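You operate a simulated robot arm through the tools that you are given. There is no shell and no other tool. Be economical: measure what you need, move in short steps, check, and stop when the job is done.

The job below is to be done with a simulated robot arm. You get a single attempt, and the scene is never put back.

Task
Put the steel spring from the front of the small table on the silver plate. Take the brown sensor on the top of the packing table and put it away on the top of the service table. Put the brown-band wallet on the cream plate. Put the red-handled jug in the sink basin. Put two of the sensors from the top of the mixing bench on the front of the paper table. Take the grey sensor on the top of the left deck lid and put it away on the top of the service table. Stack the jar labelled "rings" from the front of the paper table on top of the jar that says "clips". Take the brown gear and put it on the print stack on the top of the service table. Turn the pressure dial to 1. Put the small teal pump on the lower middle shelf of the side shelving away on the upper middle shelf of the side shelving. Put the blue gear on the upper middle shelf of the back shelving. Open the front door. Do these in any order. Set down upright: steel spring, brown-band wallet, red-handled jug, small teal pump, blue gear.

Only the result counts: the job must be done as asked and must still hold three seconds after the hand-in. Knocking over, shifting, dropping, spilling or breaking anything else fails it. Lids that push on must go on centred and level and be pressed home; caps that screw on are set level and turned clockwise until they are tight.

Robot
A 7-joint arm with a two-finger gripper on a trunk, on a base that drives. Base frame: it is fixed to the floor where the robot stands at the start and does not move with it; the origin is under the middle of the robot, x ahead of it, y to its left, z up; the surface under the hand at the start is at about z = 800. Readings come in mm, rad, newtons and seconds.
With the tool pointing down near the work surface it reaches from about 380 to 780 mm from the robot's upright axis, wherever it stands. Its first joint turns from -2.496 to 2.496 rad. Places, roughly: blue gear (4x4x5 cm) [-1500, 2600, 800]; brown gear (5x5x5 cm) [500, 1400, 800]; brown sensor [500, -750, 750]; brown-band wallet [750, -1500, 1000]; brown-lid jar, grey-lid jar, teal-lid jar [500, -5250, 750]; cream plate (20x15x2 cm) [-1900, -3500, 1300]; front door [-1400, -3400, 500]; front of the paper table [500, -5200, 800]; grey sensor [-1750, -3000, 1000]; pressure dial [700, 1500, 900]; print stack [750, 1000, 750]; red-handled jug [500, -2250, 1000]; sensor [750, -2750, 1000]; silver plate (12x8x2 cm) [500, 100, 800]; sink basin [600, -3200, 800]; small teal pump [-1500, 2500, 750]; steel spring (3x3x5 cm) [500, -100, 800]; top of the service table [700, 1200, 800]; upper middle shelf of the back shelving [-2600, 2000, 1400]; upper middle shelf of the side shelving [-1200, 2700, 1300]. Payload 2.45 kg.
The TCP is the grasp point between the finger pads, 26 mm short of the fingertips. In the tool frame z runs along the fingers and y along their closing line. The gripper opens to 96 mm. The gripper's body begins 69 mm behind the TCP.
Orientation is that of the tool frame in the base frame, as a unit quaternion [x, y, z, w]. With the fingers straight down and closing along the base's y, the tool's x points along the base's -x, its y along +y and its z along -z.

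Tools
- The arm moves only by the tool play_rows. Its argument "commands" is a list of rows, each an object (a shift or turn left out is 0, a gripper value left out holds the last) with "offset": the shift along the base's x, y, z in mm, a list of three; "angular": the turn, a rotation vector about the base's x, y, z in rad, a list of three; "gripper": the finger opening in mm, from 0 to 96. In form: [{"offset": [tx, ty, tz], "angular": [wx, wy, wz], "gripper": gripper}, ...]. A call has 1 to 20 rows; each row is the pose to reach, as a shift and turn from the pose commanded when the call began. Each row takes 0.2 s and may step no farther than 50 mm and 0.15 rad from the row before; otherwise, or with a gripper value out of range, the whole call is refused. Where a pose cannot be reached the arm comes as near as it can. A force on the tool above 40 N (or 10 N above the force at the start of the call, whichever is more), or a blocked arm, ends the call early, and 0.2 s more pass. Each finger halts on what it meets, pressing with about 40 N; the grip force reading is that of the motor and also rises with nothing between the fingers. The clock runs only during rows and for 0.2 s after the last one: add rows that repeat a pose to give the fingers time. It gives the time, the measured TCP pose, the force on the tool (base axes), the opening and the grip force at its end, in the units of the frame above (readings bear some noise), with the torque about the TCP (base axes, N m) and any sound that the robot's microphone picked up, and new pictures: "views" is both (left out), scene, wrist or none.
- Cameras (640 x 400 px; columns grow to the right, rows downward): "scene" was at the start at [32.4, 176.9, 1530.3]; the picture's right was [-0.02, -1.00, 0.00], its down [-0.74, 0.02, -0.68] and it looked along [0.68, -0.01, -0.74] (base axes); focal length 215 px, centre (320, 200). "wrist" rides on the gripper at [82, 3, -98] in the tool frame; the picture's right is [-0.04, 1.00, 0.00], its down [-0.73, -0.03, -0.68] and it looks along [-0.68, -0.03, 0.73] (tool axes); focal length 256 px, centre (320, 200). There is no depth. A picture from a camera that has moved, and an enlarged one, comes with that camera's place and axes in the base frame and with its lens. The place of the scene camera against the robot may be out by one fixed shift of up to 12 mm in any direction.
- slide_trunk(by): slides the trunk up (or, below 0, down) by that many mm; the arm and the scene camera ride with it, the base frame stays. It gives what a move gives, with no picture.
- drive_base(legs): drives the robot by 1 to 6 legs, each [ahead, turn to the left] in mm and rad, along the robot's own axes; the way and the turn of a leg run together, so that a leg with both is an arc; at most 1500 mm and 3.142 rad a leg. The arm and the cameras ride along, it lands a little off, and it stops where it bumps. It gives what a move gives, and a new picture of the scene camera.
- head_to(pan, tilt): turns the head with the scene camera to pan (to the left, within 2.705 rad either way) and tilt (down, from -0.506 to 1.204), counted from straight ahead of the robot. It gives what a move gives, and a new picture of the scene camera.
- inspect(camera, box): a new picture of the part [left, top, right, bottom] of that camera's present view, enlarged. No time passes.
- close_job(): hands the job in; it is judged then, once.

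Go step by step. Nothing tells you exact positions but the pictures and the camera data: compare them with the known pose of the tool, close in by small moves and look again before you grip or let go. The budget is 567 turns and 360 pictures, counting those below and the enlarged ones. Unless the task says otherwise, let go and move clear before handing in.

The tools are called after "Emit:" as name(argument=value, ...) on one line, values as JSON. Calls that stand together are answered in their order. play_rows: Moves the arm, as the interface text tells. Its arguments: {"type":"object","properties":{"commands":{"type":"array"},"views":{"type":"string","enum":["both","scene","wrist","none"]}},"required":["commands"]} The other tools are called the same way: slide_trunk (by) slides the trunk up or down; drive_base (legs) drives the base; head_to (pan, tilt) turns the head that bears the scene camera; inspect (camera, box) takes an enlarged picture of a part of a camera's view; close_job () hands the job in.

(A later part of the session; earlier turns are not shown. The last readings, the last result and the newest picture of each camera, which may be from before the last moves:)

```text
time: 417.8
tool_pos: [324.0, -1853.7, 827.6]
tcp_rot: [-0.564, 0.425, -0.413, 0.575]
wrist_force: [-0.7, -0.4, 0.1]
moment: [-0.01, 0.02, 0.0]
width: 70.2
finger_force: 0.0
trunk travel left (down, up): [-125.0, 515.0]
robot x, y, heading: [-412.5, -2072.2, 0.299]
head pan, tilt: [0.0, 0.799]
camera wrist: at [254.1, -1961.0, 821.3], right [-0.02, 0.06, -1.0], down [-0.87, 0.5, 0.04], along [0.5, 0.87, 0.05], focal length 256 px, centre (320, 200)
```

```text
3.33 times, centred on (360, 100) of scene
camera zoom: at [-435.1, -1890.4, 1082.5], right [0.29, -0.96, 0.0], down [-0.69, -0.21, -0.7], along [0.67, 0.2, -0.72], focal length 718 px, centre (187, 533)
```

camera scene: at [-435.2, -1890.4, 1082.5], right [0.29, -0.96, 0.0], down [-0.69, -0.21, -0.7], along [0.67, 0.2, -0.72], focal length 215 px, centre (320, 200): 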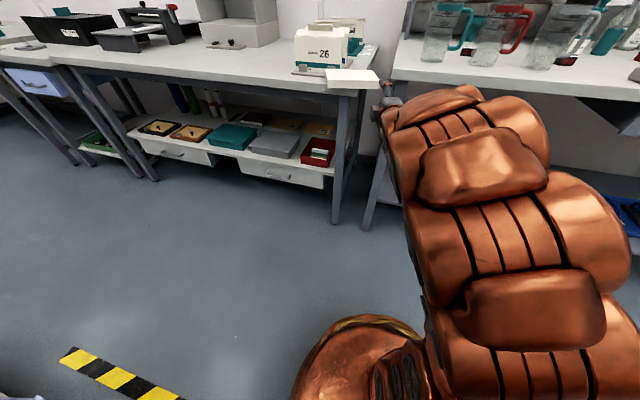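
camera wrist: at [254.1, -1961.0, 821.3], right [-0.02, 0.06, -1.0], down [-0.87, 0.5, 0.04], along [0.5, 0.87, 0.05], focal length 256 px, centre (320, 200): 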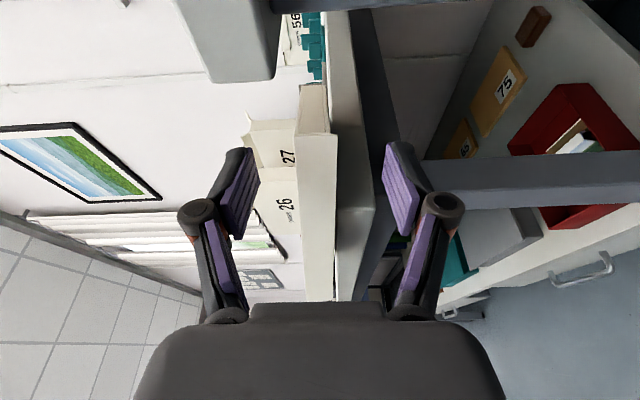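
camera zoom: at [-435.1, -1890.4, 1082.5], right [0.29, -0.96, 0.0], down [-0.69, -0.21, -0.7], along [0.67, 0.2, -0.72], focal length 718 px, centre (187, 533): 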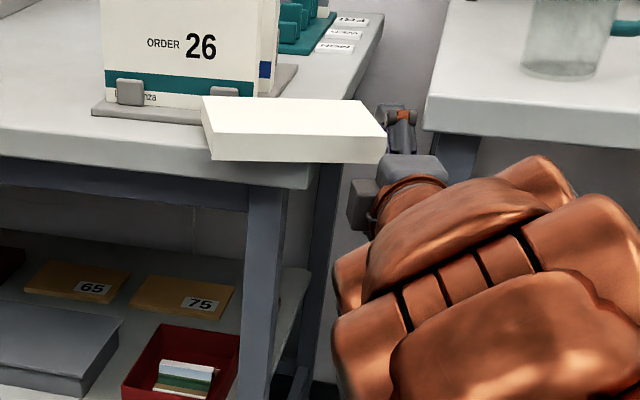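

Vertically centred. I'll shift 10 mm left (away from the corner) and advance so the tips pass 45 mm over the edge.

Emit:
play_rows(commands=[{"offset": [-3, 9.6, 0]}, {"offset": [17, 16, 0]}, {"offset": [36, 22, 0]}, {"offset": [55, 27.7, 0]}, {"offset": [55, 27.7, 0]}], views="wrist")

Emit:
inspect(camera="wrist", box=[200, 40, 440, 240])

```text
time: 419.0
tool_pos: [379.8, -1824.4, 828.9]
tcp_rot: [-0.563, 0.425, -0.414, 0.575]
wrist_force: [-0.8, 0.0, 0.5]
moment: [0.0, -0.01, -0.04]
width: 70.0
finger_force: 0.0
trunk travel left (down, up): [-125.0, 515.0]
robot x, y, heading: [-409.2, -2070.6, 0.295]
head pan, tilt: [0.0, 0.799]
camera wrist: at [310.1, -1932.9, 822.6], right [-0.01, 0.06, -1.0], down [-0.87, 0.5, 0.04], along [0.5, 0.87, 0.05], focal length 256 px, centre (320, 200)
```

wrist: 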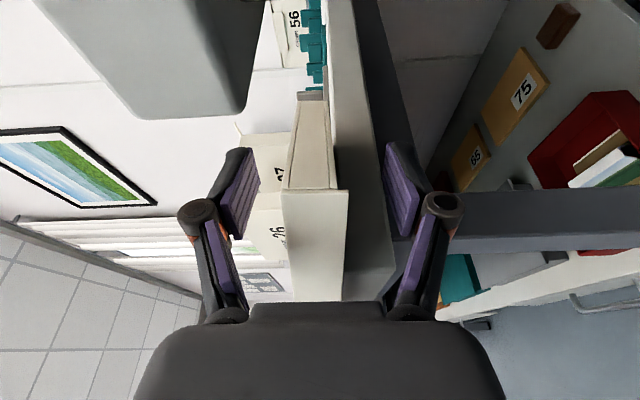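

```text
2.00 times, centred on (320, 140) of wrist
camera zoom: at [310.1, -1932.9, 822.6], right [-0.01, 0.06, -1.0], down [-0.87, 0.5, 0.04], along [0.5, 0.87, 0.05], focal length 512 px, centre (320, 320)
```

zoom: 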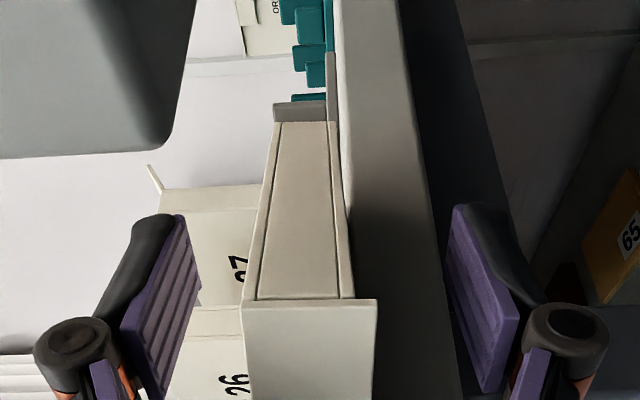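

The flap overhangs the front face slightly at the edge; inserting ~10 mm deeper puts that lip behind the pads. I'll move in, 5 mm left and 3 mm up.

Emit:
play_rows(commands=[{"offset": [3, 5, 3]}, {"offset": [8, 8, 3]}, {"offset": [12, 9, 3]}, {"offset": [12, 9, 3]}], views="none")

Emit:
inspect(camera="wrist", box=[200, 40, 440, 240])

```text
time: 420.0
tool_pos: [392.1, -1815.8, 831.1]
tcp_rot: [-0.564, 0.425, -0.413, 0.575]
wrist_force: [0.6, -0.1, 0.2]
moment: [0.01, 0.01, 0.0]
width: 69.9
finger_force: 0.0
trunk travel left (down, up): [-125.0, 515.0]
robot x, y, heading: [-412.7, -2071.0, 0.299]
head pan, tilt: [0.0, 0.799]
```

```text
2.00 times, centred on (320, 140) of wrist
camera zoom: at [321.9, -1923.2, 825.3], right [-0.02, 0.06, -1.0], down [-0.87, 0.5, 0.04], along [0.5, 0.87, 0.05], focal length 512 px, centre (320, 320)
```

zoom: 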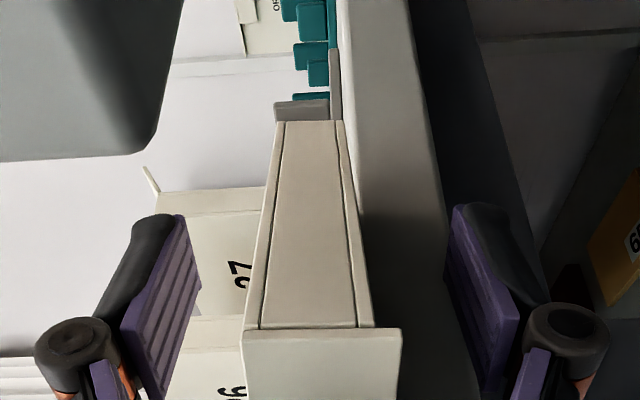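

Good. Close in stages down to a small target so the grip force stays on.

Emit:
play_rows(commands=[{"gripper": 55}, {"gripper": 42}, {"gripper": 34}, {"gripper": 34}], views="none")

Emit:
inspect(camera="wrist", box=[200, 40, 440, 240])

```text
time: 421.0
tool_pos: [392.1, -1815.5, 830.7]
tcp_rot: [-0.564, 0.425, -0.414, 0.575]
wrist_force: [1.3, 0.1, 0.4]
moment: [-0.03, 0.02, 0.0]
width: 34.3
finger_force: 0.1
trunk travel left (down, up): [-125.0, 515.0]
robot x, y, heading: [-416.1, -2072.9, 0.298]
head pan, tilt: [0.0, 0.799]
```

```text
2.00 times, centred on (320, 140) of wrist
camera zoom: at [321.8, -1923.1, 825.5], right [-0.02, 0.06, -1.0], down [-0.87, 0.5, 0.04], along [0.5, 0.87, 0.05], focal length 512 px, centre (320, 320)
```

zoom: 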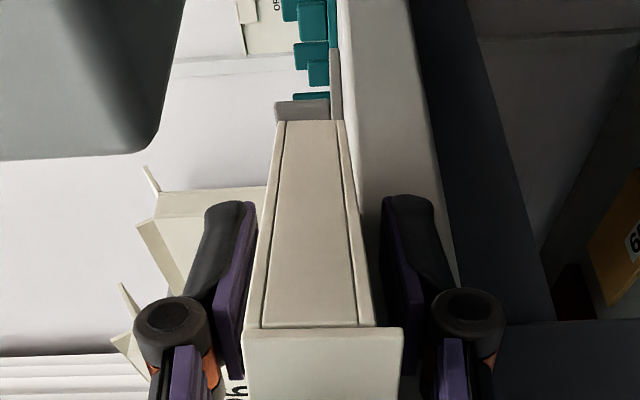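

Emit:
play_rows(commands=[{"gripper": 26}, {"gripper": 15}, {"gripper": 5}, {"gripper": 5}], views="wrist")

```text
time: 422.0
tool_pos: [391.4, -1815.2, 832.2]
tcp_rot: [-0.563, 0.425, -0.413, 0.576]
wrist_force: [1.1, 0.8, 9.6]
moment: [0.83, -0.12, -0.04]
width: 21.1
finger_force: 40.1
trunk travel left (down, up): [-125.0, 515.0]
robot x, y, heading: [-411.9, -2067.6, 0.302]
head pan, tilt: [0.0, 0.799]
camera wrist: at [321.5, -1923.0, 826.8], right [-0.01, 0.06, -1.0], down [-0.87, 0.5, 0.04], along [0.5, 0.87, 0.05], focal length 256 px, centre (320, 200)
```

wrist: 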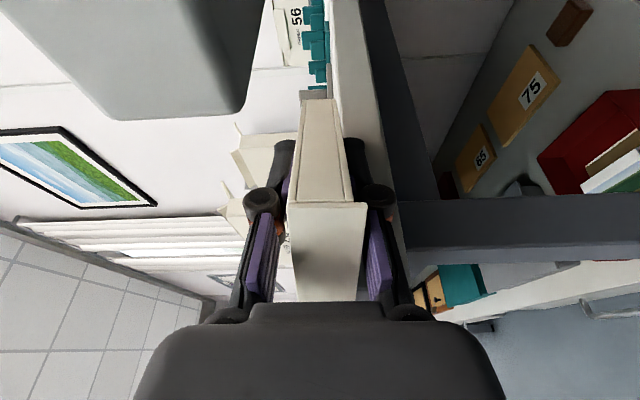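

Gripped at 21.1 mm with 40 N. Lift gently.

Emit:
play_rows(commands=[{"offset": [0, 0, 10]}, {"offset": [0, 0, 25]}, {"offset": [0, 0, 45]}, {"offset": [0, 0, 65]}, {"offset": [0, 0, 65]}])

```text
time: 423.2
tool_pos: [392.2, -1815.6, 895.8]
tcp_rot: [-0.563, 0.425, -0.414, 0.575]
wrist_force: [0.2, -0.1, -0.6]
moment: [-0.02, -0.05, 0.03]
width: 20.9
finger_force: 40.3
trunk travel left (down, up): [-125.0, 515.0]
robot x, y, heading: [-414.0, -2069.0, 0.29]
head pan, tilt: [0.0, 0.799]
camera scene: at [-435.1, -1890.4, 1082.5], right [0.29, -0.96, 0.0], down [-0.69, -0.21, -0.7], along [0.67, 0.2, -0.72], focal length 215 px, centre (320, 200)
camera wrist: at [321.7, -1924.0, 890.7], right [-0.02, 0.06, -1.0], down [-0.87, 0.5, 0.04], along [0.5, 0.87, 0.04], focal length 256 px, centre (320, 200)
```

scene: 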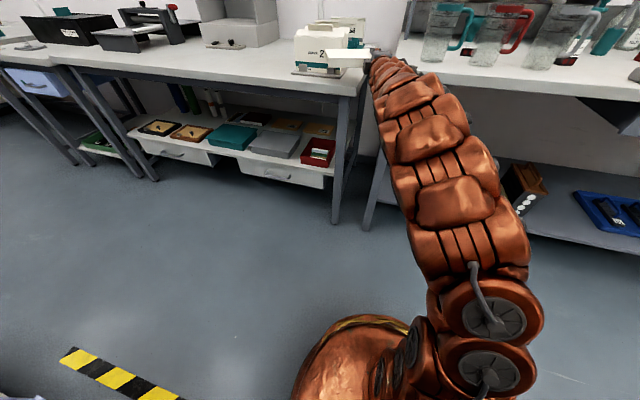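
wrist: 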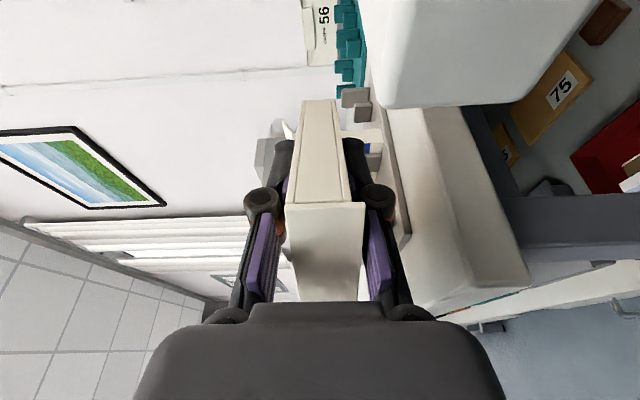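

Held well. Back away 300 mm before reorienting.

Emit:
drive_base(legs=[[-300, 0]])

```text
time: 425.3
tool_pos: [103.0, -1897.2, 895.1]
tcp_rot: [-0.566, 0.422, -0.41, 0.578]
wrist_force: [0.3, -0.7, 0.2]
moment: [-0.03, -0.01, 0.0]
width: 20.9
finger_force: 39.9
trunk travel left (down, up): [-125.0, 515.0]
robot x, y, heading: [-702.5, -2157.4, 0.309]
head pan, tilt: [0.0, 0.799]
camera scene: at [-724.2, -1979.8, 1082.5], right [0.3, -0.95, 0.0], down [-0.68, -0.22, -0.7], along [0.66, 0.21, -0.72], focal length 215 px, centre (320, 200)
```

scene: 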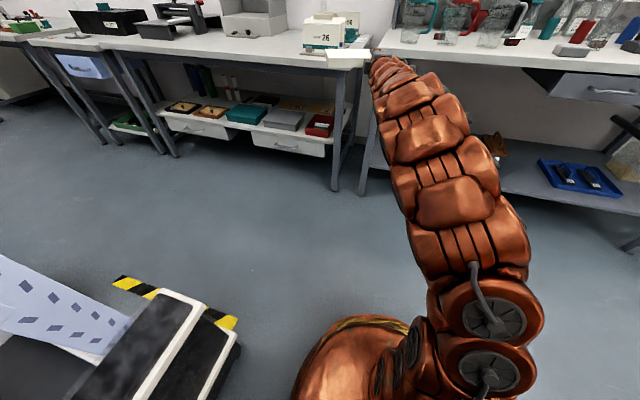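

Raise the trunk 300 mm, then swing the hand down while retracting, so the wallet hangs upright.

Emit:
slide_trunk(by=300)

Emit:
play_rows(commands=[{"offset": [-25, -8, 0], "angular": [-0.043, 0.135, 0]}, {"offset": [-50, -16, 0], "angular": [-0.086, 0.27, 0]}, {"offset": [-75, -24, 0], "angular": [-0.129, 0.405, 0]}, {"offset": [-100, -32, 0], "angular": [-0.172, 0.54, 0]}, {"offset": [-125, -40, 0], "angular": [-0.215, 0.675, 0]}, {"offset": [-150, -48, 0], "angular": [-0.258, 0.81, 0]}, {"offset": [-175, -56, 0], "angular": [-0.301, 0.945, 0]}, {"offset": [-200, -64, 0], "angular": [-0.344, 1.08, 0]}, {"offset": [-225, -72, 0], "angular": [-0.387, 1.215, 0]}, {"offset": [-250, -80, 0], "angular": [-0.43, 1.35, 0]}, {"offset": [-270, -86, 0], "angular": [-0.478, 1.498, 0]}, {"offset": [-270, -86, 0], "angular": [-0.478, 1.498, 0]}])

```text
time: 428.3
tool_pos: [101.2, -1898.0, 1197.5]
tcp_rot: [-0.566, 0.422, -0.41, 0.577]
wrist_force: [0.2, -0.4, -0.5]
moment: [-0.06, -0.02, 0.03]
width: 21.0
finger_force: 40.0
trunk travel left (down, up): [-425.0, 215.0]
robot x, y, heading: [-700.9, -2161.4, 0.302]
head pan, tilt: [0.0, 0.799]
```

```text
refused: row 11 steps farther than a row can; nothing moved
```

Emit:
play_rows(commands=[{"offset": [-25, -8, 0], "angular": [-0.042, 0.132, 0]}, {"offset": [-50, -16, 0], "angular": [-0.084, 0.264, 0]}, {"offset": [-75, -24, 0], "angular": [-0.126, 0.396, 0]}, {"offset": [-100, -32, 0], "angular": [-0.168, 0.528, 0]}, {"offset": [-125, -40, 0], "angular": [-0.21, 0.66, 0]}, {"offset": [-150, -48, 0], "angular": [-0.252, 0.792, 0]}, {"offset": [-175, -56, 0], "angular": [-0.294, 0.924, 0]}, {"offset": [-200, -64, 0], "angular": [-0.336, 1.056, 0]}, {"offset": [-225, -72, 0], "angular": [-0.378, 1.188, 0]}, {"offset": [-250, -80, 0], "angular": [-0.42, 1.32, 0]}, {"offset": [-270, -86, 0], "angular": [-0.462, 1.452, 0]}, {"offset": [-270, -86, 0], "angular": [-0.478, 1.498, 0]}])

```text
time: 430.9
tool_pos: [-167.2, -1986.4, 1155.9]
tcp_rot: [0.797, -0.597, 0.048, -0.074]
wrist_force: [0.2, 0.2, -0.2]
moment: [0.02, -0.03, -0.01]
width: 20.6
finger_force: 40.5
out of reach, approached as far as the arm can: row 10, 11, 12
trunk travel left (down, up): [-425.0, 215.0]
robot x, y, heading: [-701.4, -2161.7, 0.305]
head pan, tilt: [0.0, 0.799]
camera scene: at [-724.2, -1980.0, 1382.5], right [0.3, -0.95, 0.0], down [-0.68, -0.22, -0.7], along [0.66, 0.21, -0.72], focal length 215 px, centre (320, 200)
camera wrist: at [-163.3, -2071.5, 1250.9], right [-0.96, -0.24, -0.17], down [-0.29, 0.67, 0.68], along [-0.04, 0.7, -0.71], focal length 256 px, centre (320, 200)
```

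scene: 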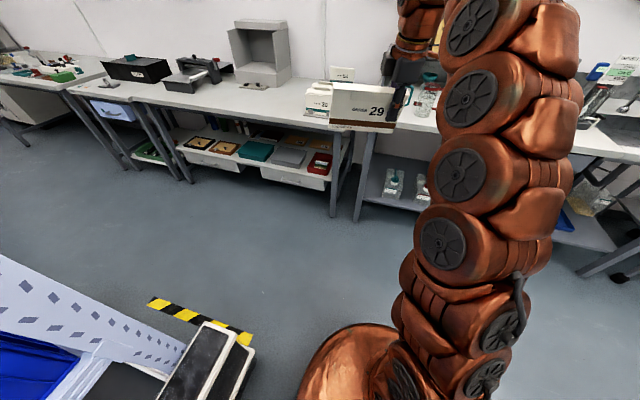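
wrist: 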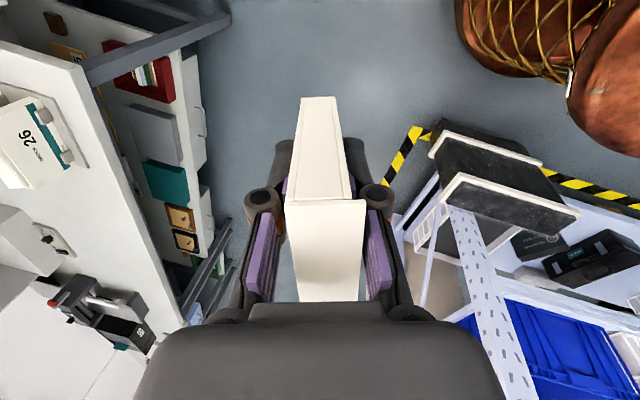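

The wallet now hangs upright (label 29 readable, brown band at the bottom). Raise the trunk to its top and drive toward the machine, staying well in the corridor.

Emit:
slide_trunk(by=215)

Emit:
drive_base(legs=[[150, 0], [0, -1.876], [1230, 0], [0, -1.571]])

Emit:
head_to(pan=0.1, tilt=0.4)

```text
time: 433.1
tool_pos: [-166.7, -1986.6, 1370.7]
tcp_rot: [0.797, -0.597, 0.049, -0.073]
wrist_force: [0.4, -0.1, -1.1]
moment: [-0.02, -0.04, 0.0]
width: 20.8
finger_force: 39.7
trunk travel left (down, up): [-640.0, 0.0]
robot x, y, heading: [-702.0, -2161.2, 0.305]
head pan, tilt: [0.0, 0.799]
```

```text
time: 448.6
tool_pos: [-1099.6, -3303.1, 1371.4]
tcp_rot: [0.726, 0.682, -0.064, -0.061]
wrist_force: [0.5, 0.1, 0.4]
moment: [0.01, 0.02, -0.02]
width: 20.8
finger_force: 40.6
trunk travel left (down, up): [-640.0, 0.0]
robot x, y, heading: [-537.0, -3324.1, 3.101]
head pan, tilt: [0.0, 0.799]
camera scene: at [-573.1, -3504.7, 1597.5], right [0.04, 1.0, 0.0], down [0.72, -0.03, -0.7], along [-0.7, 0.03, -0.72], focal length 215 px, centre (320, 200)
```

scene: 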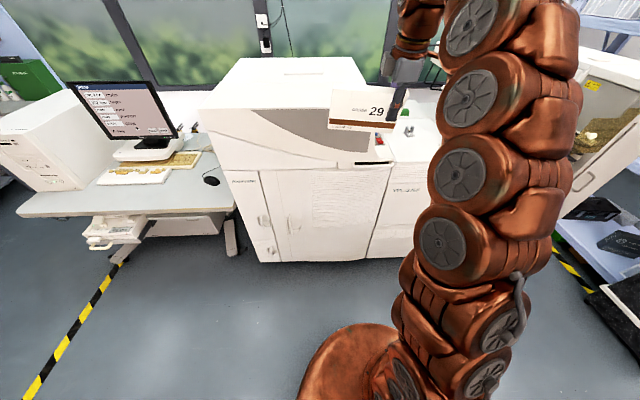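

```text
time: 449.5
tool_pos: [-1100.1, -3300.9, 1371.9]
tcp_rot: [0.726, 0.682, -0.064, -0.062]
wrist_force: [-0.2, 0.3, -0.6]
moment: [0.02, -0.03, -0.01]
width: 20.6
finger_force: 40.0
trunk travel left (down, up): [-640.0, 0.0]
robot x, y, heading: [-538.4, -3319.0, 3.1]
head pan, tilt: [0.099, 0.4]
camera scene: at [-585.0, -3513.5, 1632.5], right [-0.06, 1.0, 0.0], down [0.39, 0.02, -0.92], along [-0.92, -0.05, -0.39], focal length 215 px, centre (320, 200)
```

scene: 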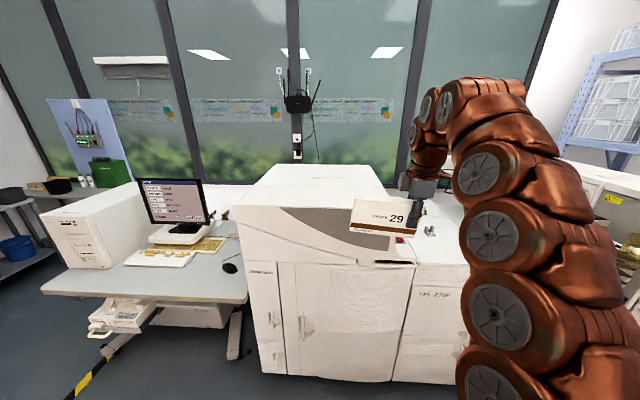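

Emit:
inspect(camera="scene", box=[220, 150, 460, 300])

Emit:
inspect(camera="scene", box=[400, 160, 480, 260])

```text
2.67 times, centred on (340, 225) of scene
camera zoom: at [-585.0, -3513.5, 1632.5], right [-0.06, 1.0, 0.0], down [0.39, 0.02, -0.92], along [-0.92, -0.05, -0.39], focal length 574 px, centre (267, 133)
```

zoom: 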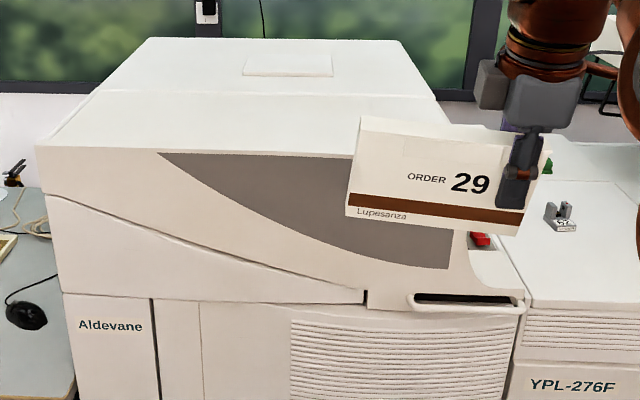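

```text
4.00 times, centred on (440, 210) of scene
camera zoom: at [-585.0, -3513.5, 1632.5], right [-0.06, 1.0, 0.0], down [0.39, 0.02, -0.92], along [-0.92, -0.05, -0.39], focal length 861 px, centre (-160, 160)
```

zoom: 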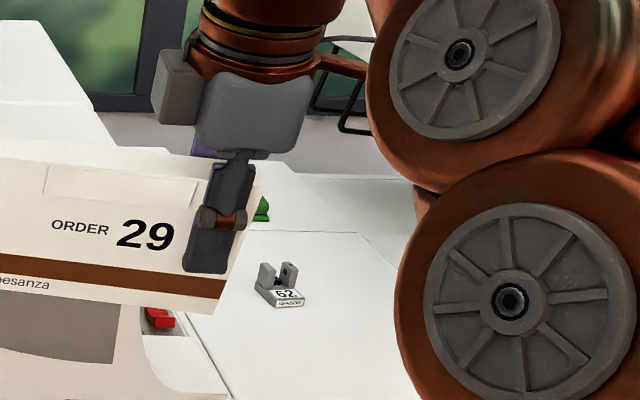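

The cream plate is on top of the cover near (-1780, -3530, 1285) and grey sensor 62 on the lower deck near (-1654, -2955). A straight-down reach to the plate is too high/far, so I'll stand the wallet on the deck and regrasp it from its short end with a forward-tilted hand. First move in front of the deck.

Emit:
drive_base(legs=[[0, -1.53], [440, 0], [0, 1.571]])

Emit:
head_to(pan=0.1, tilt=0.6)

```text
time: 459.6
tool_pos: [-1095.8, -2844.2, 1370.1]
tcp_rot: [0.733, 0.674, -0.064, -0.062]
wrist_force: [0.8, -0.3, -0.8]
moment: [0.06, -0.03, 0.03]
width: 20.6
finger_force: 39.8
trunk travel left (down, up): [-640.0, 0.0]
robot x, y, heading: [-535.2, -2877.3, 3.079]
head pan, tilt: [0.099, 0.4]
camera scene: at [-584.7, -3067.1, 1632.6], right [-0.04, 1.0, 0.0], down [0.39, 0.01, -0.92], along [-0.92, -0.03, -0.39], focal length 215 px, centre (320, 200)
```

scene: 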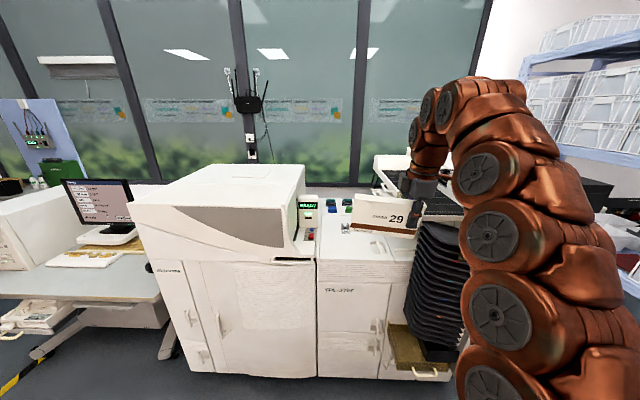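

```text
time: 460.4
tool_pos: [-1096.8, -2844.3, 1370.0]
tcp_rot: [0.733, 0.675, -0.063, -0.061]
wrist_force: [0.3, 0.0, 0.0]
moment: [0.04, 0.01, 0.01]
width: 20.8
finger_force: 40.4
trunk travel left (down, up): [-640.0, 0.0]
robot x, y, heading: [-534.5, -2875.4, 3.082]
head pan, tilt: [0.099, 0.6]
camera scene: at [-580.5, -3066.9, 1614.4], right [-0.04, 1.0, 0.0], down [0.56, 0.02, -0.83], along [-0.82, -0.03, -0.56], focal length 215 px, centre (320, 200)
```

scene: 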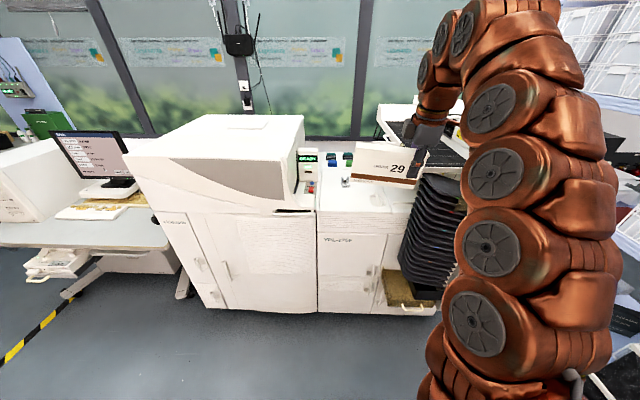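

Emit:
inspect(camera="scene", box=[290, 130, 450, 250])

Emit:
inspect(camera="wrist", box=[0, 0, 640, 400])

```text
3.33 times, centred on (370, 190) of scene
camera zoom: at [-580.5, -3066.9, 1614.4], right [-0.04, 1.0, 0.0], down [0.56, 0.02, -0.83], along [-0.82, -0.03, -0.56], focal length 718 px, centre (153, 233)
```

zoom: 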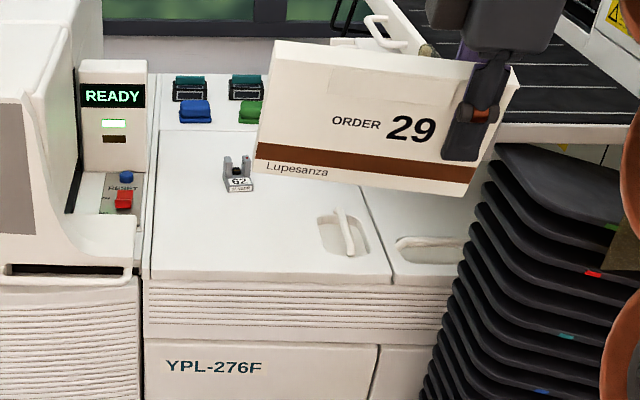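

```text
1.00 times, centred on (320, 200) of wrist (not enlarged: the box is as wide or as high as the picture)
camera zoom: at [-1068.6, -2765.5, 1466.0], right [0.98, -0.12, -0.18], down [0.03, -0.73, 0.68], along [-0.21, -0.67, -0.71], focal length 256 px, centre (320, 200)
```

zoom: 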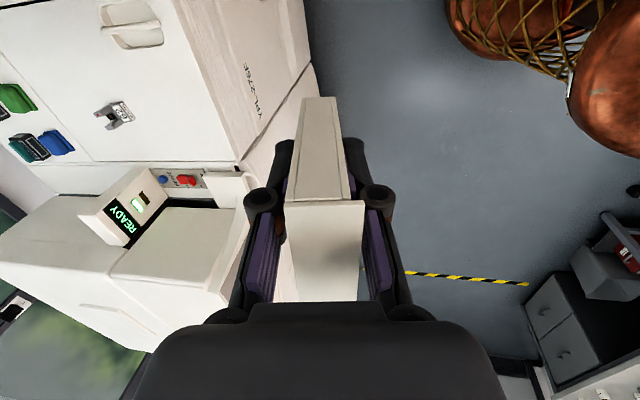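

The left deck lid (z≈1000) has free space right of the sensor. I'll level the hand and turn it 90° so the wallet points forward, then approach.

Emit:
play_rows(commands=[{"offset": [0, 0, -20], "angular": [-0.005, -0.088, 0]}, {"offset": [0, 0, -40], "angular": [-0.01, -0.176, 0]}, {"offset": [0, 0, -40], "angular": [-0.01, -0.176, 0]}], views="none")

Emit:
play_rows(commands=[{"angular": [0, 0, -0.135]}, {"angular": [0, 0, -0.27]}, {"angular": [0, 0, -0.405]}, {"angular": [0, 0, -0.54]}, {"angular": [0, 0, -0.675]}, {"angular": [0, 0, -0.81]}, {"angular": [0, 0, -0.945]}, {"angular": [0, 0, -1.08]}, {"angular": [0, 0, -1.215]}, {"angular": [0, 0, -1.35]}, {"angular": [0, 0, -1.488]}, {"angular": [0, 0, -1.488]}], views="wrist")

```text
time: 461.2
tool_pos: [-1094.1, -2845.5, 1322.7]
tcp_rot: [0.736, 0.677, -0.016, -0.014]
wrist_force: [1.1, -0.4, 0.2]
moment: [0.04, -0.02, 0.02]
width: 20.9
finger_force: 39.7
out of reach, approached as far as the arm can: row 1, 2, 3
trunk travel left (down, up): [-640.0, 0.0]
robot x, y, heading: [-535.7, -2875.6, 3.077]
head pan, tilt: [0.099, 0.6]
```

```text
time: 463.8
tool_pos: [-1094.7, -2845.8, 1308.8]
tcp_rot: [1.0, -0.001, -0.001, -0.001]
wrist_force: [0.1, 0.7, 0.2]
moment: [0.02, -0.01, -0.03]
width: 20.7
finger_force: 39.8
out of reach, approached as far as the arm can: row 1, 2, 3, 4, 5, 6, 7, 8, 9, 10, 11, 12
trunk travel left (down, up): [-640.0, 0.0]
robot x, y, heading: [-532.5, -2878.9, 3.08]
head pan, tilt: [0.099, 0.6]
camera wrist: at [-1012.1, -2849.4, 1406.8], right [-0.04, -1.0, 0.0], down [-0.73, 0.03, 0.68], along [-0.68, 0.03, -0.73], focal length 256 px, centre (320, 200)
```

wrist: 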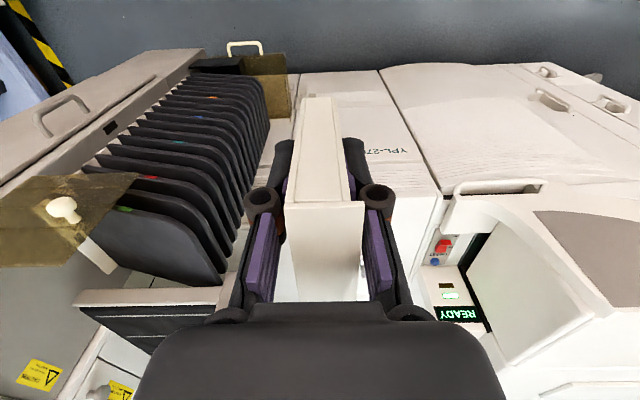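

Orientation is right. Lower slightly and drive forward 330 mm.

Emit:
play_rows(commands=[{"offset": [0, -15, -30]}, {"offset": [0, -45, -60]}, {"offset": [0, -75, -70]}, {"offset": [0, -75, -70]}], views="none")

Emit:
drive_base(legs=[[330, 0]])

Emit:
inspect(camera="wrist", box=[0, 0, 640, 400])

```text
time: 464.8
tool_pos: [-1093.2, -2918.8, 1240.7]
tcp_rot: [1.0, 0.0, -0.002, 0.0]
wrist_force: [-0.1, 0.1, 0.6]
moment: [0.02, -0.03, -0.04]
width: 20.9
finger_force: 40.5
trunk travel left (down, up): [-640.0, 0.0]
robot x, y, heading: [-533.8, -2874.2, 3.077]
head pan, tilt: [0.099, 0.6]
```

```text
time: 466.9
tool_pos: [-1420.7, -2901.6, 1240.8]
tcp_rot: [1.0, 0.003, -0.001, -0.001]
wrist_force: [0.6, 0.2, 0.2]
moment: [-0.03, -0.04, 0.04]
width: 21.0
finger_force: 40.5
trunk travel left (down, up): [-640.0, 0.0]
robot x, y, heading: [-860.1, -2854.0, 3.088]
head pan, tilt: [0.099, 0.6]
camera scene: at [-907.7, -3047.6, 1614.4], right [-0.04, 1.0, 0.0], down [0.56, 0.02, -0.83], along [-0.82, -0.04, -0.56], focal length 215 px, centre (320, 200)
```

scene: 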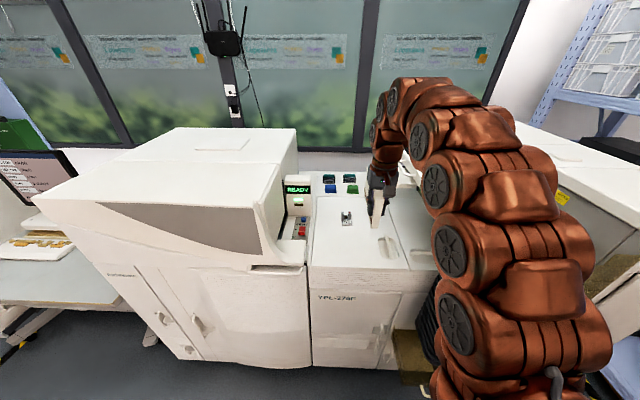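

```text
1.00 times, centred on (320, 200) of wrist (not enlarged: the box is as wide or as high as the picture)
camera zoom: at [-1338.7, -2905.8, 1338.7], right [-0.03, -1.0, 0.0], down [-0.73, 0.02, 0.68], along [-0.68, 0.02, -0.73], focal length 256 px, centre (320, 200)
```

zoom: 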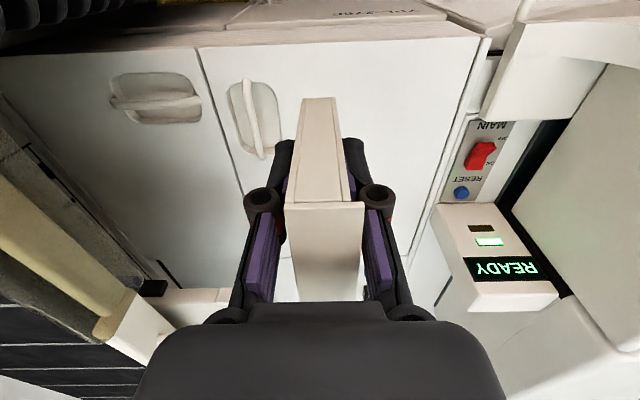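

Clear view. Move 40 mm further in and lower the wallet towards the lid.

Emit:
play_rows(commands=[{"offset": [-20, 0, -30]}, {"offset": [-40, 3, -65]}, {"offset": [-40, 3, -100]}, {"offset": [-40, 3, -125]}, {"offset": [-40, 3, -125]}], views="wrist")

Emit:
inspect(camera="scene", box=[310, 150, 450, 280])

```text
time: 468.1
tool_pos: [-1463.0, -2897.7, 1116.3]
tcp_rot: [1.0, 0.003, -0.001, 0.0]
wrist_force: [-0.4, 0.9, -0.5]
moment: [0.0, -0.02, 0.01]
width: 21.0
finger_force: 39.9
trunk travel left (down, up): [-640.0, 0.0]
robot x, y, heading: [-865.1, -2854.6, 3.082]
head pan, tilt: [0.099, 0.6]
camera wrist: at [-1381.4, -2901.1, 1212.8], right [-0.03, -1.0, 0.0], down [-0.73, 0.02, 0.68], along [-0.68, 0.02, -0.73], focal length 256 px, centre (320, 200)
```

wrist: 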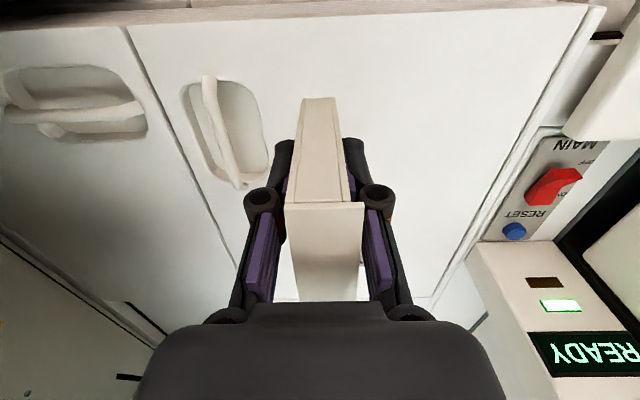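

```text
3.08 times, centred on (380, 215) of scene
camera zoom: at [-908.0, -3047.6, 1614.4], right [-0.04, 1.0, 0.0], down [0.56, 0.02, -0.83], along [-0.82, -0.04, -0.57], focal length 662 px, centre (135, 154)
```

zoom: 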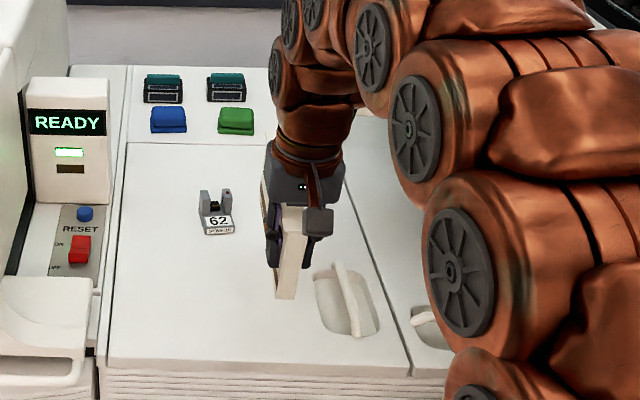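

Lower in small steps to the lid.

Emit:
play_rows(commands=[{"offset": [0, 0, -8]}, {"offset": [0, 0, -12]}, {"offset": [0, 0, -12]}], views="none")

Emit:
play_rows(commands=[{"offset": [0, 0, -4]}, {"offset": [0, 0, -8]}, {"offset": [0, 0, -8]}], views="none")

Emit:
play_rows(commands=[{"offset": [0, 0, -3]}, {"offset": [0, 0, -6]}, {"offset": [0, 0, -6]}], views="wrist")

```text
time: 468.9
tool_pos: [-1463.4, -2898.1, 1103.7]
tcp_rot: [1.0, 0.003, -0.001, 0.0]
wrist_force: [0.4, -0.8, 0.0]
moment: [0.04, 0.0, 0.02]
width: 20.7
finger_force: 40.2
trunk travel left (down, up): [-640.0, 0.0]
robot x, y, heading: [-861.5, -2852.1, 3.084]
head pan, tilt: [0.099, 0.6]
```

```text
time: 469.8
tool_pos: [-1461.4, -2898.0, 1096.7]
tcp_rot: [1.0, 0.002, -0.002, 0.0]
wrist_force: [0.1, -0.2, -0.9]
moment: [-0.01, -0.08, 0.02]
width: 20.6
finger_force: 39.7
trunk travel left (down, up): [-640.0, 0.0]
robot x, y, heading: [-862.4, -2855.1, 3.082]
head pan, tilt: [0.099, 0.6]
```

```text
time: 470.6
tool_pos: [-1461.3, -2898.6, 1090.7]
tcp_rot: [1.0, 0.003, -0.001, 0.0]
wrist_force: [0.3, 1.0, 0.2]
moment: [0.03, -0.01, -0.04]
width: 21.1
finger_force: 40.1
trunk travel left (down, up): [-640.0, 0.0]
robot x, y, heading: [-864.5, -2853.1, 3.081]
head pan, tilt: [0.099, 0.6]
camera wrist: at [-1379.1, -2903.2, 1188.0], right [-0.03, -1.0, 0.0], down [-0.73, 0.02, 0.68], along [-0.68, 0.02, -0.73], focal length 256 px, centre (320, 200)
```

wrist: 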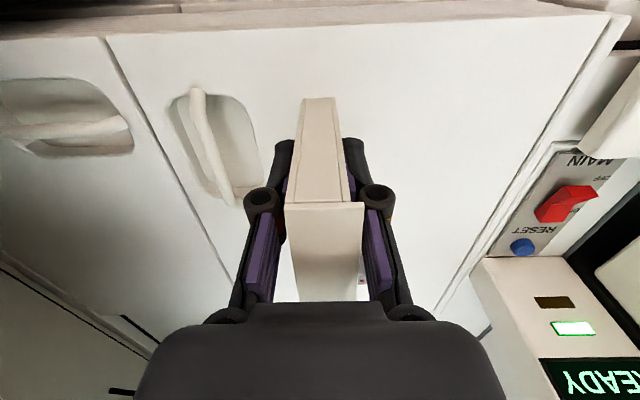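

Emit:
play_rows(commands=[{"offset": [0, 0, -4]}, {"offset": [0, 0, -8]}, {"offset": [0, 0, -8]}], views="none")

Emit:
play_rows(commands=[{"offset": [0, 0, -4]}, {"offset": [0, 0, -8]}, {"offset": [0, 0, -8]}], views="none")

Emit:
play_rows(commands=[{"offset": [0, 0, -4]}, {"offset": [0, 0, -8]}, {"offset": [0, 0, -8]}], views="none")

```text
time: 471.4
tool_pos: [-1460.9, -2898.6, 1081.7]
tcp_rot: [1.0, 0.002, -0.001, 0.0]
wrist_force: [0.1, -0.1, -0.3]
moment: [0.01, -0.03, 0.03]
width: 20.7
finger_force: 39.9
trunk travel left (down, up): [-640.0, 0.0]
robot x, y, heading: [-862.9, -2857.6, 3.083]
head pan, tilt: [0.099, 0.6]
```

```text
time: 472.1
tool_pos: [-1461.8, -2898.8, 1074.1]
tcp_rot: [1.0, 0.002, -0.002, 0.0]
wrist_force: [0.1, -0.6, -0.4]
moment: [-0.02, -0.02, 0.01]
width: 21.0
finger_force: 39.7
trunk travel left (down, up): [-640.0, 0.0]
robot x, y, heading: [-862.6, -2859.0, 3.08]
head pan, tilt: [0.099, 0.6]
```

```text
time: 472.9
tool_pos: [-1460.3, -2899.0, 1067.3]
tcp_rot: [1.0, 0.002, -0.001, 0.0]
wrist_force: [0.1, -1.0, -0.8]
moment: [0.01, -0.04, -0.02]
width: 21.0
finger_force: 40.0
trunk travel left (down, up): [-640.0, 0.0]
robot x, y, heading: [-865.4, -2851.6, 3.084]
head pan, tilt: [0.099, 0.6]
```

Emit:
inspect(camera="scene", box=[310, 150, 450, 280])

Emit:
inspect(camera="wrist", box=[160, 0, 480, 240])

```text
3.08 times, centred on (380, 215) of scene
camera zoom: at [-907.9, -3047.6, 1614.3], right [-0.04, 1.0, 0.0], down [0.56, 0.02, -0.83], along [-0.82, -0.04, -0.56], focal length 662 px, centre (135, 154)
```

zoom: 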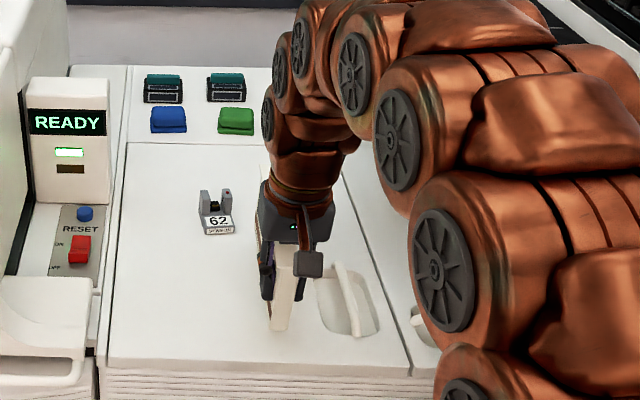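

```text
1.67 times, centred on (320, 120) of wrist
camera zoom: at [-1378.8, -2902.9, 1163.6], right [-0.03, -1.0, 0.0], down [-0.73, 0.02, 0.68], along [-0.68, 0.02, -0.73], focal length 427 px, centre (320, 333)
```

zoom: 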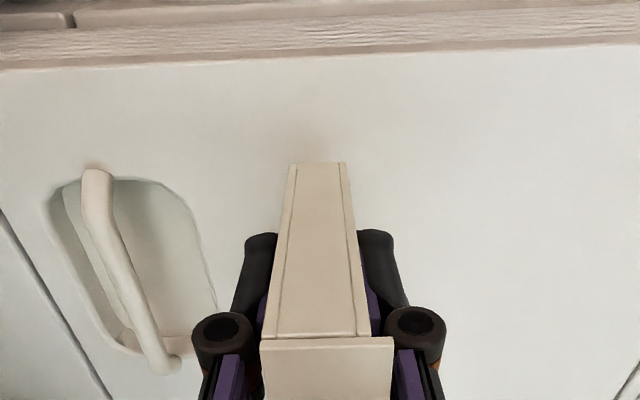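

Not touching yet. Continue lowering.

Emit:
play_rows(commands=[{"offset": [0, 0, -4]}, {"offset": [0, 0, -8]}, {"offset": [0, 0, -8]}], views="none")

Emit:
play_rows(commands=[{"offset": [0, 0, -4]}, {"offset": [0, 0, -7]}, {"offset": [0, 0, -7]}], views="none")

Emit:
play_rows(commands=[{"offset": [0, 0, -3]}, {"offset": [0, 0, -6]}, {"offset": [0, 0, -6]}], views="none")

```text
time: 473.8
tool_pos: [-1461.6, -2897.9, 1058.2]
tcp_rot: [1.0, 0.003, -0.001, -0.001]
wrist_force: [-0.5, 0.4, -0.8]
moment: [-0.03, -0.04, 0.01]
width: 20.8
finger_force: 40.3
trunk travel left (down, up): [-640.0, 0.0]
robot x, y, heading: [-859.8, -2854.8, 3.082]
head pan, tilt: [0.099, 0.6]
```

```text
time: 474.6
tool_pos: [-1460.5, -2898.5, 1051.0]
tcp_rot: [1.0, 0.002, -0.001, -0.001]
wrist_force: [0.4, 0.0, -0.4]
moment: [0.01, -0.07, 0.0]
width: 21.0
finger_force: 39.8
trunk travel left (down, up): [-640.0, 0.0]
robot x, y, heading: [-863.1, -2857.1, 3.088]
head pan, tilt: [0.099, 0.6]
```

```text
time: 475.4
tool_pos: [-1461.4, -2897.3, 1046.2]
tcp_rot: [1.0, 0.003, -0.005, 0.0]
wrist_force: [-8.5, 2.6, 39.5]
moment: [0.06, -0.23, 0.0]
width: 20.8
finger_force: 39.8
trunk travel left (down, up): [-640.0, 0.0]
robot x, y, heading: [-859.0, -2856.1, 3.081]
head pan, tilt: [0.099, 0.6]
```

Contact at ≈1047. Ease up, open, and rise straight.

Emit:
play_rows(commands=[{"offset": [0, 0, 2]}, {"offset": [0, 0, 2], "gripper": 32}, {"offset": [0, 0, 2], "gripper": 45}, {"offset": [0, 0, 2], "gripper": 60}, {"offset": [0, 0, 2], "gripper": 60}], views="wrist")

```text
time: 476.6
tool_pos: [-1460.9, -2899.4, 1047.4]
tcp_rot: [1.0, 0.003, -0.001, -0.001]
wrist_force: [0.7, 0.6, 0.3]
moment: [0.01, -0.04, -0.01]
width: 60.1
finger_force: 0.1
trunk travel left (down, up): [-640.0, 0.0]
robot x, y, heading: [-864.3, -2858.1, 3.081]
head pan, tilt: [0.099, 0.6]
camera wrist: at [-1379.0, -2902.5, 1144.5], right [-0.03, -1.0, 0.0], down [-0.73, 0.02, 0.68], along [-0.68, 0.02, -0.73], focal length 256 px, centre (320, 200)
```

wrist: 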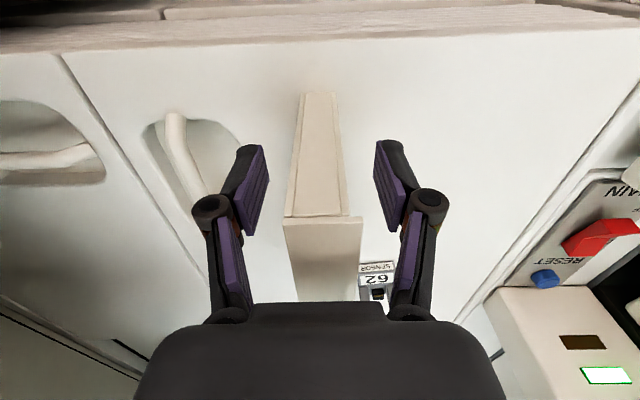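

The wallet stands on its own. Rise clear, pull back and tilt the hand ~60° forward for the regrasp.

Emit:
play_rows(commands=[{"offset": [0, 0, 40]}, {"offset": [0, 0, 80]}, {"offset": [0, 0, 120]}, {"offset": [20, 0, 150], "angular": [0, 0.13, 0]}, {"offset": [40, 0, 150], "angular": [0, 0.26, 0]}, {"offset": [60, 0, 140], "angular": [0, 0.39, 0]}, {"offset": [75, 0, 130], "angular": [0, 0.52, 0]}, {"offset": [80, 0, 110], "angular": [0, 0.65, 0]}, {"offset": [80, 0, 90], "angular": [0, 0.78, 0]}, {"offset": [80, 0, 70], "angular": [0, 0.91, 0]}, {"offset": [80, 0, 50], "angular": [0, 1.05, 0]}, {"offset": [80, 0, 40], "angular": [0, 1.05, 0]}])

```text
time: 479.1
tool_pos: [-1446.9, -2896.1, 1128.4]
tcp_rot: [0.871, 0.003, -0.491, -0.001]
wrist_force: [0.1, -0.6, -0.3]
moment: [0.0, 0.01, 0.03]
width: 60.0
finger_force: 0.0
out of reach, approached as far as the arm can: row 10, 11, 12
trunk travel left (down, up): [-640.0, 0.0]
robot x, y, heading: [-861.9, -2856.6, 3.086]
head pan, tilt: [0.099, 0.6]
camera scene: at [-907.0, -3047.6, 1614.4], right [-0.04, 1.0, 0.0], down [0.56, 0.02, -0.83], along [-0.82, -0.04, -0.56], focal length 215 px, centre (320, 200)
camera wrist: at [-1320.8, -2900.1, 1109.3], right [-0.02, -1.0, 0.03], down [0.2, 0.02, 0.98], along [-0.98, 0.02, 0.2], focal length 256 px, centre (320, 200)
```

scene: 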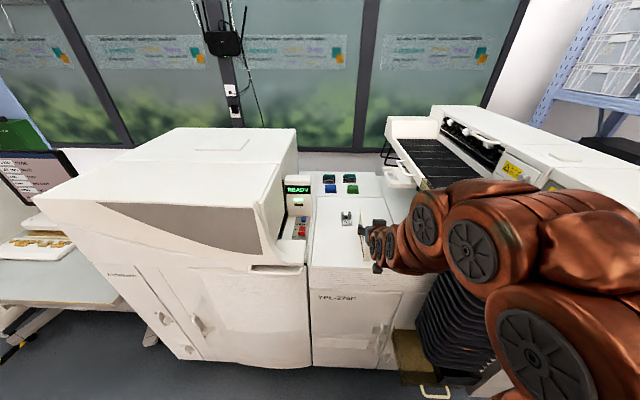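
wrist: 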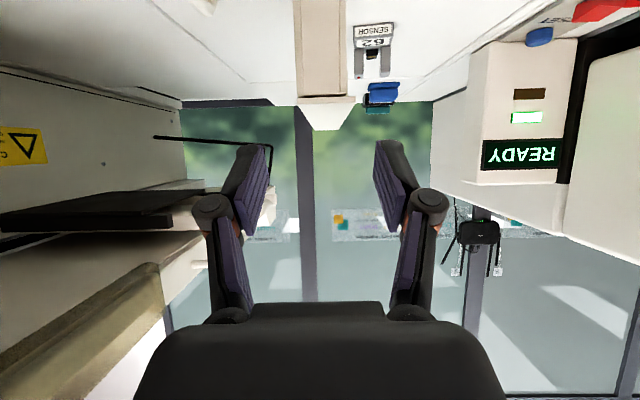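

The trunk is too high for this pose. Back up 170 mm, lower the trunk 250 mm, and bring the hand up to z≈1068.

Emit:
drive_base(legs=[[-170, 0]])

Emit:
slide_trunk(by=-250)

Emit:
play_rows(commands=[{"offset": [10, 0, 45]}, {"offset": [20, 0, 90]}, {"offset": [30, 0, 135]}, {"offset": [30, 0, 180]}, {"offset": [30, 0, 190]}], views="wrist")

```text
time: 480.6
tool_pos: [-1281.2, -2906.7, 1128.9]
tcp_rot: [0.872, 0.003, -0.489, -0.002]
wrist_force: [-0.8, 0.0, -0.6]
moment: [0.0, 0.01, 0.0]
width: 59.8
finger_force: 0.0
trunk travel left (down, up): [-640.0, 0.0]
robot x, y, heading: [-697.4, -2871.4, 3.085]
head pan, tilt: [0.099, 0.6]
camera scene: at [-741.8, -3056.9, 1614.3], right [-0.04, 1.0, 0.0], down [0.56, 0.03, -0.82], along [-0.82, -0.04, -0.57], focal length 215 px, centre (320, 200)
```

scene: 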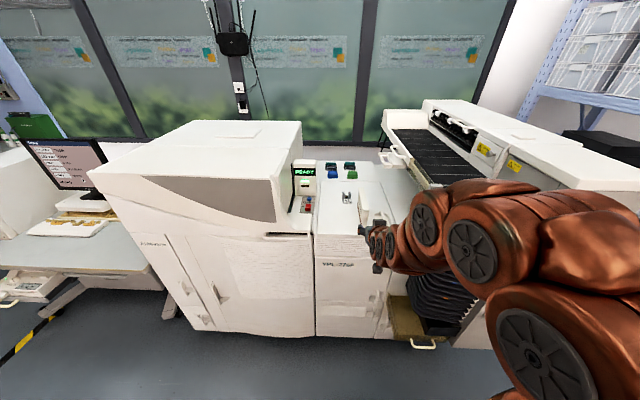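

```text
time: 483.2
tool_pos: [-1281.3, -2907.3, 878.7]
tcp_rot: [0.872, 0.003, -0.49, -0.001]
wrist_force: [0.3, -0.5, 0.4]
moment: [-0.02, 0.01, 0.0]
width: 60.0
finger_force: 0.1
trunk travel left (down, up): [-390.0, 250.0]
robot x, y, heading: [-695.3, -2865.7, 3.089]
head pan, tilt: [0.099, 0.6]
```

```text
time: 484.4
tool_pos: [-1251.7, -2908.6, 1069.2]
tcp_rot: [0.872, 0.003, -0.49, -0.001]
wrist_force: [-0.6, -0.4, 0.0]
moment: [-0.06, 0.02, 0.01]
width: 60.0
finger_force: 0.0
trunk travel left (down, up): [-390.0, 250.0]
robot x, y, heading: [-697.5, -2862.4, 3.084]
head pan, tilt: [0.099, 0.6]
camera wrist: at [-1125.0, -2910.4, 1049.0], right [-0.02, -1.0, 0.03], down [0.2, 0.02, 0.98], along [-0.98, 0.02, 0.2], focal length 256 px, centre (320, 200)
```

wrist: 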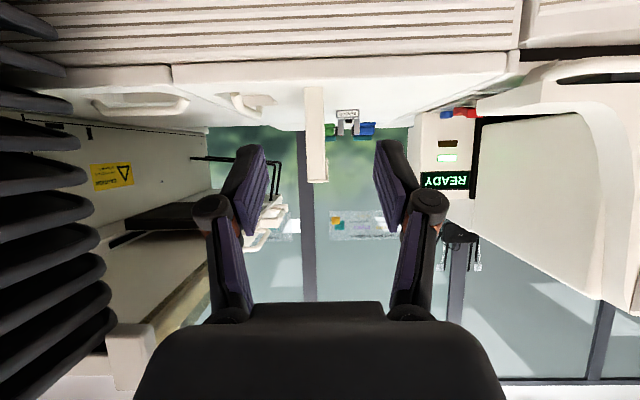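

The wallet's near end is at about x=-1449, y=-2900, z 978–1091. Move to a standoff and check alignment.

Emit:
play_rows(commands=[{"offset": [-40, 3, 5]}, {"offset": [-85, 6, 10]}, {"offset": [-125, 8, 14]}, {"offset": [-125, 8, 14]}], views="wrist")

```text
time: 485.4
tool_pos: [-1378.9, -2899.2, 1084.1]
tcp_rot: [0.872, 0.003, -0.49, -0.002]
wrist_force: [0.5, 0.1, 0.6]
moment: [-0.01, -0.02, 0.03]
width: 60.0
finger_force: 0.0
trunk travel left (down, up): [-390.0, 250.0]
robot x, y, heading: [-698.2, -2865.2, 3.086]
head pan, tilt: [0.099, 0.6]
camera wrist: at [-1252.4, -2902.9, 1064.4], right [-0.02, -1.0, 0.03], down [0.2, 0.02, 0.98], along [-0.98, 0.02, 0.2], focal length 256 px, centre (320, 200)
```

wrist: 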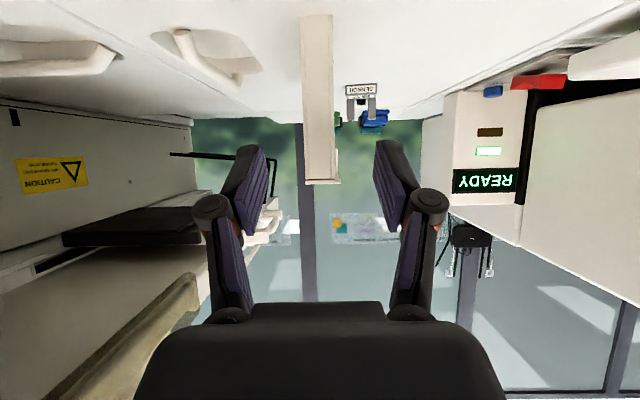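

Aligned. Advance along the tool axis to straddle the near end.

Emit:
play_rows(commands=[{"offset": [-28, 0, -17]}, {"offset": [-56, 0, -34]}, {"offset": [-82, 0, -49]}, {"offset": [-82, 0, -49]}], views="wrist")

```text
time: 486.4
tool_pos: [-1458.3, -2898.9, 1032.2]
tcp_rot: [0.872, 0.002, -0.49, -0.002]
wrist_force: [0.1, 0.3, 1.0]
moment: [-0.02, 0.01, -0.02]
width: 59.9
finger_force: 0.0
trunk travel left (down, up): [-390.0, 250.0]
robot x, y, heading: [-693.8, -2861.7, 3.086]
head pan, tilt: [0.099, 0.6]
camera wrist: at [-1332.0, -2902.4, 1013.9], right [-0.02, -1.0, 0.03], down [0.2, 0.02, 0.98], along [-0.98, 0.02, 0.2], focal length 256 px, centre (320, 200)
```

wrist: 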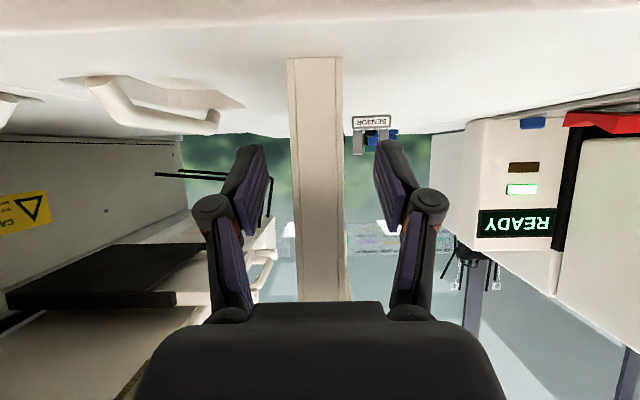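

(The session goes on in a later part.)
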